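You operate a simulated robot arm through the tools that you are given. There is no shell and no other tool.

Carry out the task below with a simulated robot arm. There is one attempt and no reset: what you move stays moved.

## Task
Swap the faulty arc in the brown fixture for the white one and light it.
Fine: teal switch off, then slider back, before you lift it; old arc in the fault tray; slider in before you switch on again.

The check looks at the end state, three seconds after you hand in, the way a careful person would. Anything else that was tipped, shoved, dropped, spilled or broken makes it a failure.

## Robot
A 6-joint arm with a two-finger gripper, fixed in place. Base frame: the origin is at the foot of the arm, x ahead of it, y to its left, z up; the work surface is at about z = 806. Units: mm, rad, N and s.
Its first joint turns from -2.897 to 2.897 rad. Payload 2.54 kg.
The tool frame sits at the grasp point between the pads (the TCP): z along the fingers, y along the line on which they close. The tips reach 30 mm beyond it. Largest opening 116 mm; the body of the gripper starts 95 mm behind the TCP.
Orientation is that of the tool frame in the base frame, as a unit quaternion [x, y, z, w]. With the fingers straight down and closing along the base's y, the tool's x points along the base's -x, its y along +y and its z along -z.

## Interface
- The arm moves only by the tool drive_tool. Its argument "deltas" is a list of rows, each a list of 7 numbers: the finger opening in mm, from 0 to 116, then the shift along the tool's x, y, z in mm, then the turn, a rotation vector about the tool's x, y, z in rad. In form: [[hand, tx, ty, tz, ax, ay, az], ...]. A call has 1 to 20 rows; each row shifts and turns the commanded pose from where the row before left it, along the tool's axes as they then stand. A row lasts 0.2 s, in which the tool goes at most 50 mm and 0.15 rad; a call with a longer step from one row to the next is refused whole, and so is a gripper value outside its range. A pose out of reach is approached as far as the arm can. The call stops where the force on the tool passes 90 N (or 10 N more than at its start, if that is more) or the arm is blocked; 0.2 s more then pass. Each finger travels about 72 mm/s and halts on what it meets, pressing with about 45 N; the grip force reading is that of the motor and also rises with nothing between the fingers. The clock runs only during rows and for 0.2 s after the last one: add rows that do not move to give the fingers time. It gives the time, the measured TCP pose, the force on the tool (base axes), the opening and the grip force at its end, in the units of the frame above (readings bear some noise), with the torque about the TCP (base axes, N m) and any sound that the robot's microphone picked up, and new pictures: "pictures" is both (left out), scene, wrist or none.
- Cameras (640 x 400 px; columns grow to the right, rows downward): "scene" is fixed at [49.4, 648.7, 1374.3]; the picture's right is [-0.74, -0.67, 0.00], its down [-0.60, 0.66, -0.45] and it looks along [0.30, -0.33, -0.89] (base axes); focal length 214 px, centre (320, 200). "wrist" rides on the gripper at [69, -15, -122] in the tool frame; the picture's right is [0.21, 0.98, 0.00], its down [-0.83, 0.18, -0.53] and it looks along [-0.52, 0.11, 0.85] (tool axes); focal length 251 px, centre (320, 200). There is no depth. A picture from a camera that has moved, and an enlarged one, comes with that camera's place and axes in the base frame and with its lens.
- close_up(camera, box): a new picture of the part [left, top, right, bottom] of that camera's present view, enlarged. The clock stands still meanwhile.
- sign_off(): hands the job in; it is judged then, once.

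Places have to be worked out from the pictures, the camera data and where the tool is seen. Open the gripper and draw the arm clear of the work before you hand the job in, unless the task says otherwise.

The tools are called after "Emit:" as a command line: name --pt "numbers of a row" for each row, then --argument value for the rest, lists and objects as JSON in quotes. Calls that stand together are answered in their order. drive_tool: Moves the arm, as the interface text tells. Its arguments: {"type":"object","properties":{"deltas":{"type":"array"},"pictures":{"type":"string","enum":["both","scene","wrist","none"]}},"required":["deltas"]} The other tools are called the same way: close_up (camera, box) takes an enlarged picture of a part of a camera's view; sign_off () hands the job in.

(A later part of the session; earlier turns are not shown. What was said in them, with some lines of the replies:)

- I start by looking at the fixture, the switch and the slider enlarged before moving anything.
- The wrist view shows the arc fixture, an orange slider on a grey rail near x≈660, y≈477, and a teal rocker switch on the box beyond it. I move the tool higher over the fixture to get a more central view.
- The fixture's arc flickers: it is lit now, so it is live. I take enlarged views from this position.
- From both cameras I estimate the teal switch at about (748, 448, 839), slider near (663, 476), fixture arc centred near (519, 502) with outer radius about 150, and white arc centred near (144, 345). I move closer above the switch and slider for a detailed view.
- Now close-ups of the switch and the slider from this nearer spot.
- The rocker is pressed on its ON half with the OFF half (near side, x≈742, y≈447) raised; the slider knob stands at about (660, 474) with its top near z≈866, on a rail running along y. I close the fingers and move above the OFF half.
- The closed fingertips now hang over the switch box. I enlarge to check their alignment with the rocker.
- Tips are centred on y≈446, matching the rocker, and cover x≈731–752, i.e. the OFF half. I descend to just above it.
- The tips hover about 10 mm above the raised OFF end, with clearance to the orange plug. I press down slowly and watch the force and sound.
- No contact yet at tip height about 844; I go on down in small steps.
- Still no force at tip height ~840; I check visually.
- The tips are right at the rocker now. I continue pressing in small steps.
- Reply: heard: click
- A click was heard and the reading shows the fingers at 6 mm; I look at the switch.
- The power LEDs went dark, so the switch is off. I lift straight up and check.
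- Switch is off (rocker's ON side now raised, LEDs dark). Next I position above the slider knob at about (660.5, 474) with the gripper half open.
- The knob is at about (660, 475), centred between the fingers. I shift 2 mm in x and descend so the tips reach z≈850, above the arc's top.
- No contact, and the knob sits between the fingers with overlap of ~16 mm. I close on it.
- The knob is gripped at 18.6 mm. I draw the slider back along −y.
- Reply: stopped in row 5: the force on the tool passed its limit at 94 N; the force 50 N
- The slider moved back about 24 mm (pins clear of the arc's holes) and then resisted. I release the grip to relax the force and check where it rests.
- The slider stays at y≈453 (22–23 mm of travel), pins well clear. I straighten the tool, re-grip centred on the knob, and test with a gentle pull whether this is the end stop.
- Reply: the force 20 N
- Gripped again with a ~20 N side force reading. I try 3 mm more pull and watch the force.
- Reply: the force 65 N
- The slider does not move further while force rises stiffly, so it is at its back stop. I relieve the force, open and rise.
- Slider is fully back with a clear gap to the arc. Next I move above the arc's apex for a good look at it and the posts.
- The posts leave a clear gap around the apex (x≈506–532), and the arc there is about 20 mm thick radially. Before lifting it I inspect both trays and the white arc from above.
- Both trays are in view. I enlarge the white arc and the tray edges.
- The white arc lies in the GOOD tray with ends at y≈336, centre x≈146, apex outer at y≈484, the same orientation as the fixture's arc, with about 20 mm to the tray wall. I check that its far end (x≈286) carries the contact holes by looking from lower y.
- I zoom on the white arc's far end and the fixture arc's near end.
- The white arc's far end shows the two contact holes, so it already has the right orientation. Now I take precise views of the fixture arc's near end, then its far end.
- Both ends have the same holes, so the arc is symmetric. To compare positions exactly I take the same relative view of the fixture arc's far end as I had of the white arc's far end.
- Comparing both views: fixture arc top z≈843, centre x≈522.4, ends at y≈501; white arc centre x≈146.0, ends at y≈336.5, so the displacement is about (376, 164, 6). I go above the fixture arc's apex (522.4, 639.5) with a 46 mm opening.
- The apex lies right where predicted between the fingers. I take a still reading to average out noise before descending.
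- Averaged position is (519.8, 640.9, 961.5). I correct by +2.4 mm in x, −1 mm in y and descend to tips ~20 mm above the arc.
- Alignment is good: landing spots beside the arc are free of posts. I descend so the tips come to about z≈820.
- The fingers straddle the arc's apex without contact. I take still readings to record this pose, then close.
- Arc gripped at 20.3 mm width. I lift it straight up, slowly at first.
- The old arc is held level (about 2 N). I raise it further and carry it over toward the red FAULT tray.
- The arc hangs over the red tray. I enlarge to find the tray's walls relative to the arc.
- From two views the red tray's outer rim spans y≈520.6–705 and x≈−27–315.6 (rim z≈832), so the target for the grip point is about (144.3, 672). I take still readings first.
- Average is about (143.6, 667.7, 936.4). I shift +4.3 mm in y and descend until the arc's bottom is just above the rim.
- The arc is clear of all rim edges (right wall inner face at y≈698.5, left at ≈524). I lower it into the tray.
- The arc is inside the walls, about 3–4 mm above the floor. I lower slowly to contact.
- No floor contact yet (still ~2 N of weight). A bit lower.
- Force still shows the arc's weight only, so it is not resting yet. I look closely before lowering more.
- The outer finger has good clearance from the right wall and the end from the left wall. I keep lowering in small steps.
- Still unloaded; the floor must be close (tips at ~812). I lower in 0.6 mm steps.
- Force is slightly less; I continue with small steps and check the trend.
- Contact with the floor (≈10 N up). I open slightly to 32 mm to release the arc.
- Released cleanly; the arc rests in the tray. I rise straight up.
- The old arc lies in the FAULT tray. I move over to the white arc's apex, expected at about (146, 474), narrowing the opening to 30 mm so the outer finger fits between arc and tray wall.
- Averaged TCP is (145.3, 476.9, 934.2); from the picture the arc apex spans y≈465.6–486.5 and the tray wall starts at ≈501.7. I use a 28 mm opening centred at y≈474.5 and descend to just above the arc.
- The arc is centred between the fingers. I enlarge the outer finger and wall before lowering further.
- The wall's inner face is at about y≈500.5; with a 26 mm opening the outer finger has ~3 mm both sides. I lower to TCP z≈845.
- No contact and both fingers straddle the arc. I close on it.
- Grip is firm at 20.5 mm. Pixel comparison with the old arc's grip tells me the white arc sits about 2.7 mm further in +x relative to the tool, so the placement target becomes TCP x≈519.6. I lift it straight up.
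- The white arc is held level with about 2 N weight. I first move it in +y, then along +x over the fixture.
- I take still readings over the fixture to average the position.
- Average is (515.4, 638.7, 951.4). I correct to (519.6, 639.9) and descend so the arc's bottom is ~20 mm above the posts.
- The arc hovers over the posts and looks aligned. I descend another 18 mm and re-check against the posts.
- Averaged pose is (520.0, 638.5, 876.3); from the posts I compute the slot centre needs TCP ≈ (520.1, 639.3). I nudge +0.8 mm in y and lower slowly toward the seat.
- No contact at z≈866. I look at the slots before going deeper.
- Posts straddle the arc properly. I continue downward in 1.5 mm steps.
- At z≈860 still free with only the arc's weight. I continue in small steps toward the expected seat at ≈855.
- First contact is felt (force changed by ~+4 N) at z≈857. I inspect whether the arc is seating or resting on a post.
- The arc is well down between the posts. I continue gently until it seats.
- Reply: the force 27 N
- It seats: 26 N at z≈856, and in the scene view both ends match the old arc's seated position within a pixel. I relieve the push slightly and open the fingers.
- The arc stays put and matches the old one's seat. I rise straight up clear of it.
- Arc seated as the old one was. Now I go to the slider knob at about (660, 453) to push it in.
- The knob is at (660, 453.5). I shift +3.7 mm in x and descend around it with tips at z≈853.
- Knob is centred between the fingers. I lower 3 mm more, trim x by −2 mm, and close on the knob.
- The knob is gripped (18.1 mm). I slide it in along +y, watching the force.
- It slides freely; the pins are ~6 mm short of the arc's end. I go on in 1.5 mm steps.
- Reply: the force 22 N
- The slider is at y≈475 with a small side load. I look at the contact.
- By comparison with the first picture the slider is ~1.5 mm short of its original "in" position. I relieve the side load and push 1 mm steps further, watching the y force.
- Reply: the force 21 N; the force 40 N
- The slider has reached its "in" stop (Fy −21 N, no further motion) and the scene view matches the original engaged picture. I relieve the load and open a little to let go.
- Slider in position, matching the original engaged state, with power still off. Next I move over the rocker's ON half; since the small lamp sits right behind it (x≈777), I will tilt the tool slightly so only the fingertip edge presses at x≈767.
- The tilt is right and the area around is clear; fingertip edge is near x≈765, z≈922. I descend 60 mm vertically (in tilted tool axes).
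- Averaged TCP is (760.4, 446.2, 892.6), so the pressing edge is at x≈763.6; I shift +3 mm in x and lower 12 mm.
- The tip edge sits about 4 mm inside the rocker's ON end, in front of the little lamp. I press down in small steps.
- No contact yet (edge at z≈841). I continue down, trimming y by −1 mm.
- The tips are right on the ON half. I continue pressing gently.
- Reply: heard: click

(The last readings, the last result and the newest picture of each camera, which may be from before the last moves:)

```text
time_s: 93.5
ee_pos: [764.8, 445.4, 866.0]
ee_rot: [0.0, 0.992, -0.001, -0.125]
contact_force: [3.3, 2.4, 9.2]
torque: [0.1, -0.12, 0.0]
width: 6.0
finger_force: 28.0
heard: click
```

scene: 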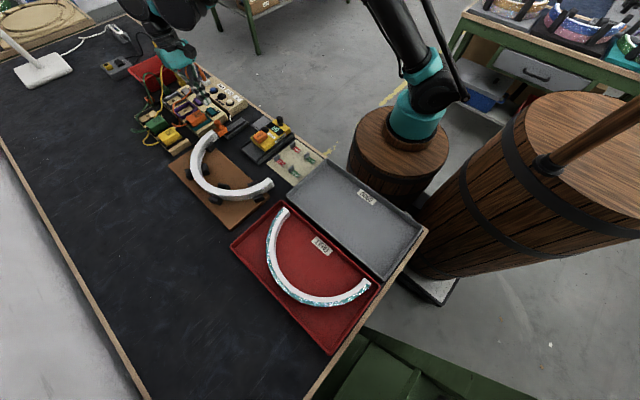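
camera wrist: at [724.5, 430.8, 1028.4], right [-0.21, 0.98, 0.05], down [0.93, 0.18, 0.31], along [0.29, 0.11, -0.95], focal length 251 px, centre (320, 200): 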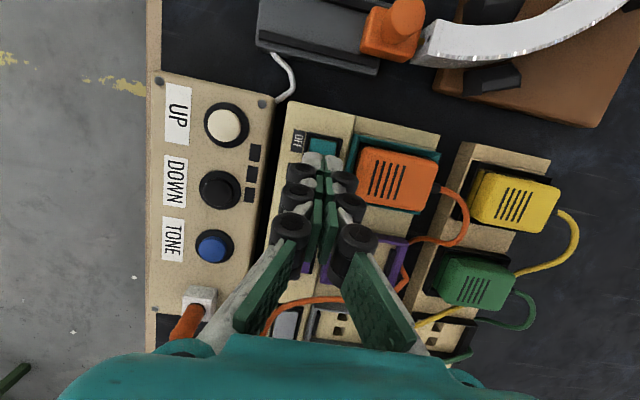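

A click was heard. I check the switch, the power LEDs and the arc.

Emit:
close_up --camera "scene" --box '[160, 85, 288, 165]'

Emit:
drive_tool --pt "0 2.5 0 -9.7 0 0 0" --pt "0 7.5 0 -29 0 0 0" --pt "0 10 0 -38.7 0 0 0" --pt "0 0 0 0 0 0 0"

Emit:
close_up --camera "scene" --box '[160, 85, 288, 165]'

```text
5.00 times, centred on (224, 125) of scene
camera zoom: at [49.4, 648.7, 1374.3], right [-0.74, -0.67, 0.0], down [-0.6, 0.66, -0.45], along [0.3, -0.33, -0.89], focal length 1072 px, centre (800, 575)
```

zoom: 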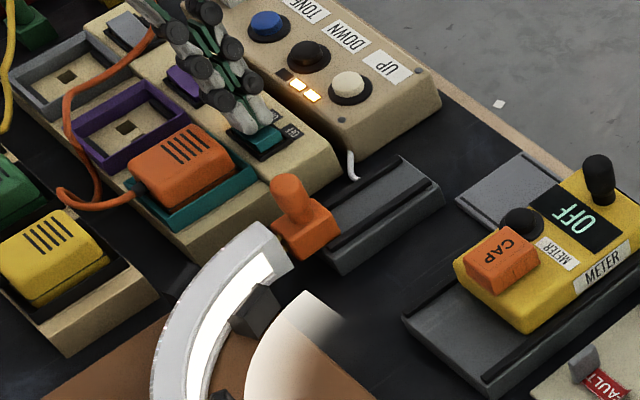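

```text
time_s: 94.5
ee_pos: [764.1, 446.9, 948.2]
ee_rot: [0.0, 0.992, 0.0, -0.126]
contact_force: [0.0, 1.5, 0.2]
torque: [-0.01, -0.03, -0.01]
width: 0.0
finger_force: 27.8
camera wrist: at [727.3, 431.2, 1083.4], right [-0.21, 0.98, 0.05], down [0.93, 0.18, 0.31], along [0.29, 0.11, -0.95], focal length 251 px, centre (320, 200)
```

scene: 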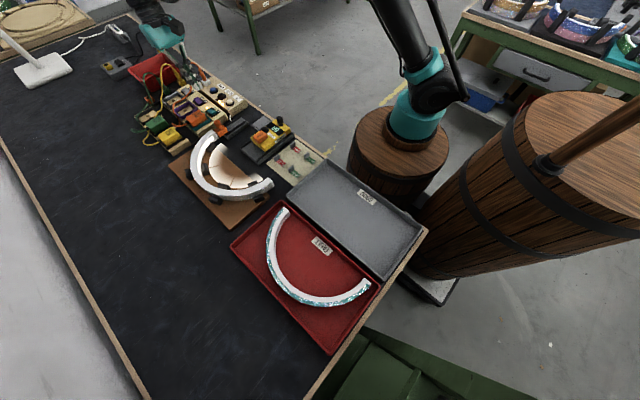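
wrist: 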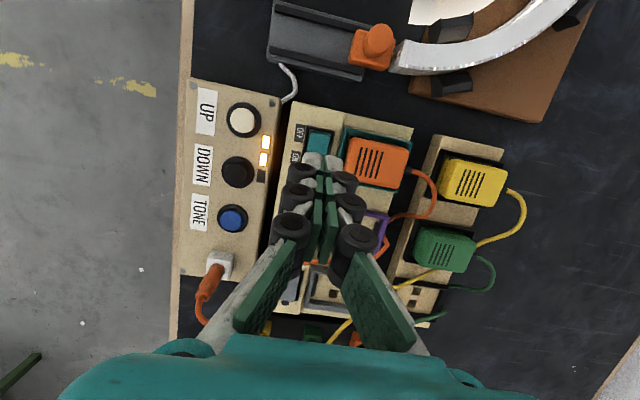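

```text
5.00 times, centred on (224, 125) of scene
camera zoom: at [49.4, 648.7, 1374.3], right [-0.74, -0.67, 0.0], down [-0.6, 0.66, -0.45], along [0.3, -0.33, -0.89], focal length 1072 px, centre (800, 575)
```

zoom: 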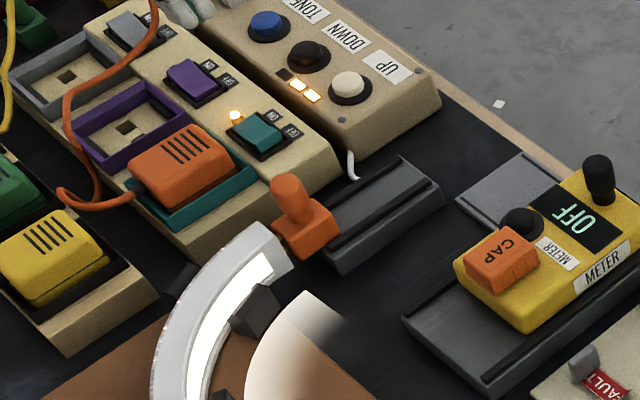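

The white arc is lit, the teal indicator and LEDs are on. I rise, straighten the tool, open the gripper and retreat toward the start position.

Emit:
drive_tool --pt "0 11 0 -43 0 0 0" --pt "0 0 0 0 0 -0.125 0" --pt "0 0 0 0 0 -0.125 0" --pt "30 0 0 -40 0 0 0" --pt "60 40 -4 -20 0 0 0" --pt "90 45 -5 -10 0 0 0" --pt "116 45 -5 0 0 0 0" --pt "116 45 -5 0 0 0 0" --pt "116 45 -5 0 0 0 0" --pt "116 45 -5 0 0 0 0" --pt "116 45 -5 0 0 0 0" --pt "116 45 -5 0 0 0 0" --pt "116 45 -5 0 0 0 0" --pt "116 40 0 0 0 0 0" --pt "116 0 0 0 0 0 0" --pt "116 0 0 0 0 0 0"

Emit:
close_up --camera "scene" --box '[150, 95, 310, 195]'

Emit:
close_up --camera "scene" --box '[220, 150, 444, 290]'

Emit:
close_up --camera "scene" --box '[90, 40, 250, 140]'

```text
time_s: 97.8
ee_pos: [323.3, 401.6, 1061.3]
ee_rot: [0.0, 1.0, 0.0, -0.001]
contact_force: [0.4, 0.0, -0.7]
torque: [-0.02, 0.01, 0.03]
width: 115.8
finger_force: 0.0
camera wrist: at [254.8, 386.6, 1183.0], right [-0.21, 0.98, 0.0], down [0.83, 0.18, 0.53], along [0.52, 0.11, -0.85], focal length 251 px, centre (320, 200)
```

scene: 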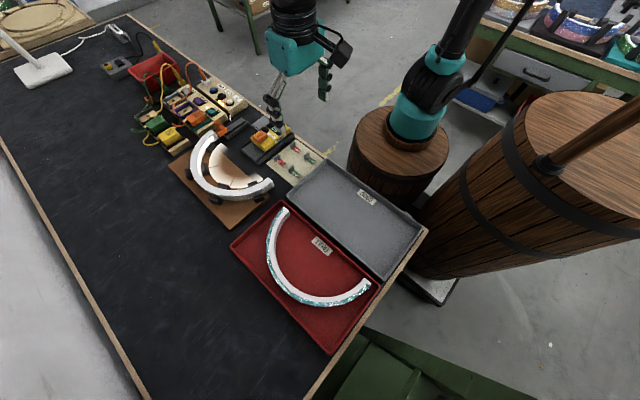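
wrist: 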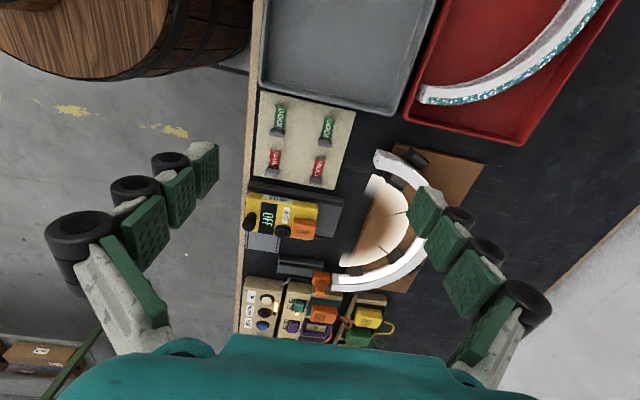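

```text
4.00 times, centred on (230, 145) of scene
camera zoom: at [49.4, 648.7, 1374.3], right [-0.74, -0.67, 0.0], down [-0.6, 0.66, -0.45], along [0.3, -0.33, -0.89], focal length 858 px, centre (680, 420)
```

zoom: 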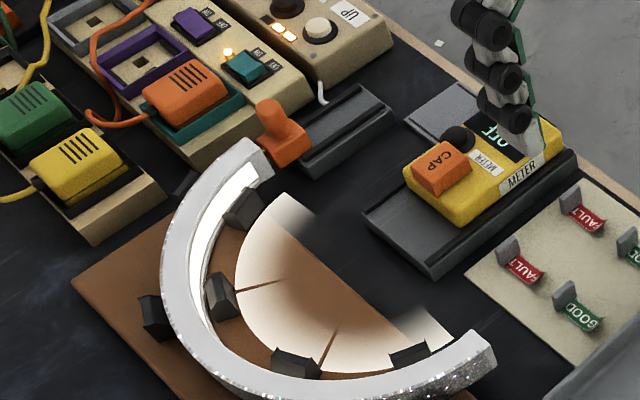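

```text
2.86 times, centred on (332, 220) of scene
camera zoom: at [49.4, 648.7, 1374.3], right [-0.74, -0.67, 0.0], down [-0.6, 0.66, -0.45], along [0.3, -0.33, -0.89], focal length 613 px, centre (286, 143)
```

zoom: 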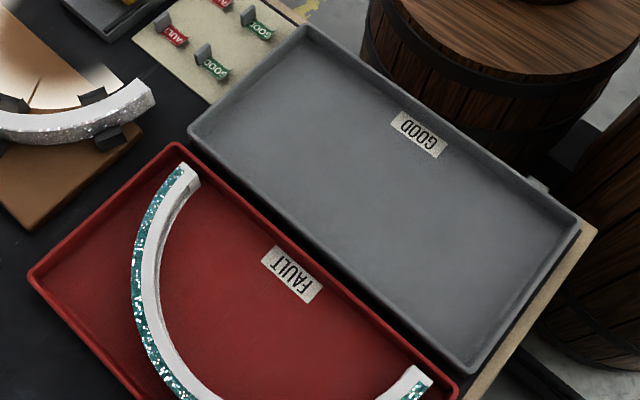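

```text
4.00 times, centred on (170, 90) of scene
camera zoom: at [49.4, 648.7, 1374.3], right [-0.74, -0.67, 0.0], down [-0.6, 0.66, -0.45], along [0.3, -0.33, -0.89], focal length 858 px, centre (920, 640)
```

zoom: 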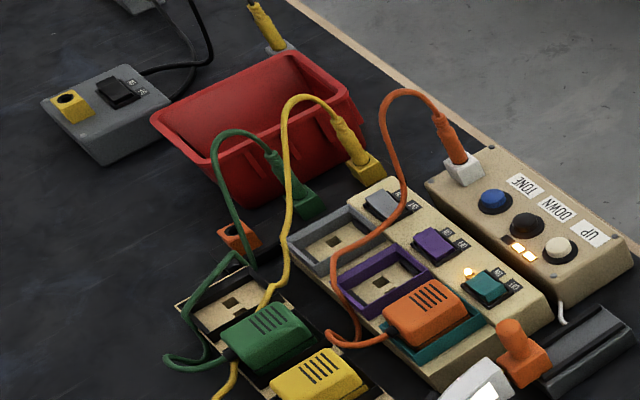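

The white arc is lit, the old arc is in the FAULT tray, and nothing else was disturbed. I draw the arm up to its start height and verify the light is steady.

Emit:
drive_tool --pt "116 20 0 -25 0 0 0" --pt "116 15 0 -25 0 0 0" --pt "116 0 0 -25 0 0 0" --pt "116 0 0 0 0 0 0" --pt "116 0 0 0 0 0 0" --pt "116 0 0 0 0 0 0" --pt "116 0 0 0 0 0 0" --pt "116 0 0 0 0 0 0"

Emit:
close_up --camera "scene" --box '[150, 95, 310, 195]'

Emit:
close_up --camera "wrist" --box '[240, 100, 480, 250]'

```text
time_s: 99.7
ee_pos: [288.0, 402.6, 1134.2]
ee_rot: [0.0, 1.0, 0.0, -0.001]
contact_force: [-0.1, -0.3, -0.3]
torque: [-0.01, 0.0, 0.01]
width: 116.0
finger_force: 0.1
camera wrist: at [219.2, 386.8, 1256.1], right [-0.21, 0.98, 0.0], down [0.83, 0.18, 0.53], along [0.52, 0.11, -0.85], focal length 251 px, centre (320, 200)
```

scene: 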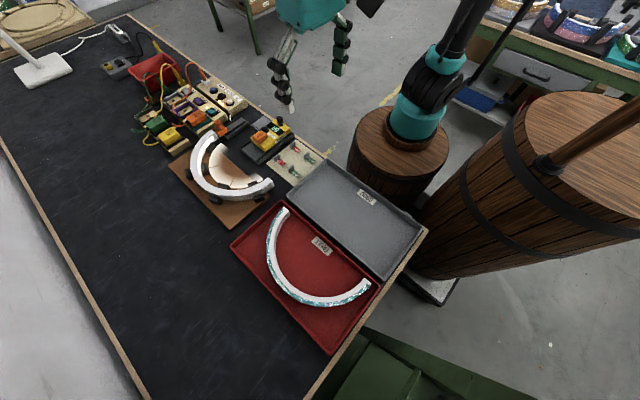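
wrist: 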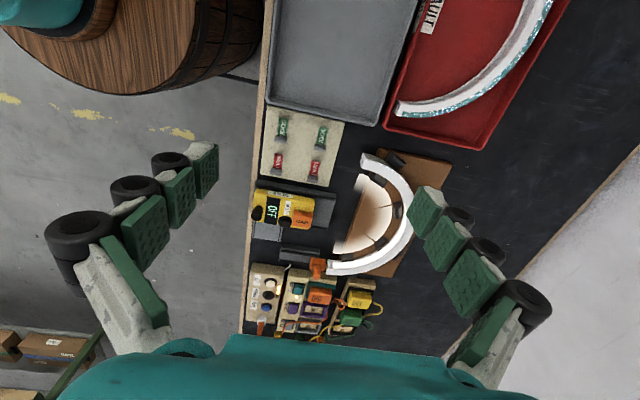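

```text
4.00 times, centred on (230, 145) of scene
camera zoom: at [49.4, 648.7, 1374.3], right [-0.74, -0.67, 0.0], down [-0.6, 0.66, -0.45], along [0.3, -0.33, -0.89], focal length 858 px, centre (680, 420)
```

zoom: 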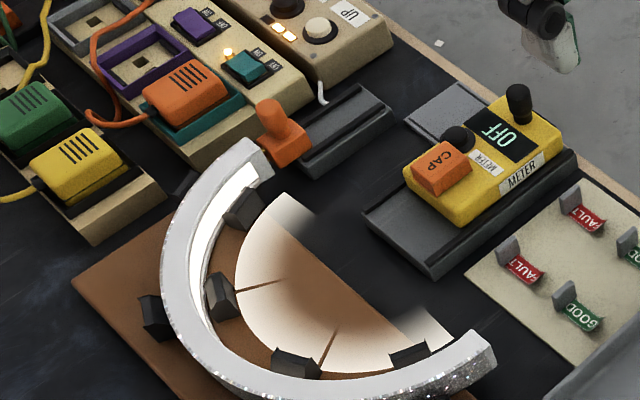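

```text
2.67 times, centred on (360, 175) of wrist
camera zoom: at [219.2, 386.8, 1256.1], right [-0.21, 0.98, 0.0], down [0.83, 0.18, 0.53], along [0.52, 0.11, -0.85], focal length 670 px, centre (213, 267)
```

zoom: 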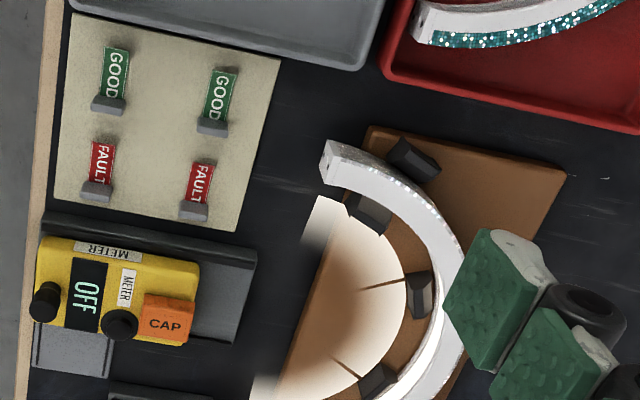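

The white arc is steadily lit in the brown fixture, the slider is in, the teal switch is on, and the old arc is in the FAULT tray. The gripper is open and the arm is clear, so I hand the job in.

Emit:
sign_off

```text
The job is handed in.
```

The white arc is in the brown fixture and lit, and the old glitter arc is in the red FAULT tray. I handed the job in with the gripper open and the arm back near its starting position.

- **Order of steps:** I switched the teal switch off and drew the slider back to its stop before lifting the old arc. The slider went back in before I switched on again.
- **State at hand-in:** The light looked steady in the last two views. The teal indicator was on, and the brightness bars read two of three, the same as at the start.
- **Surroundings:** The final pictures showed nothing else tipped, moved or dropped.

The first slider pull ran past its stop and reached 94 N before the arm halted. The slider and its pins showed no damage and re-engaged normally.
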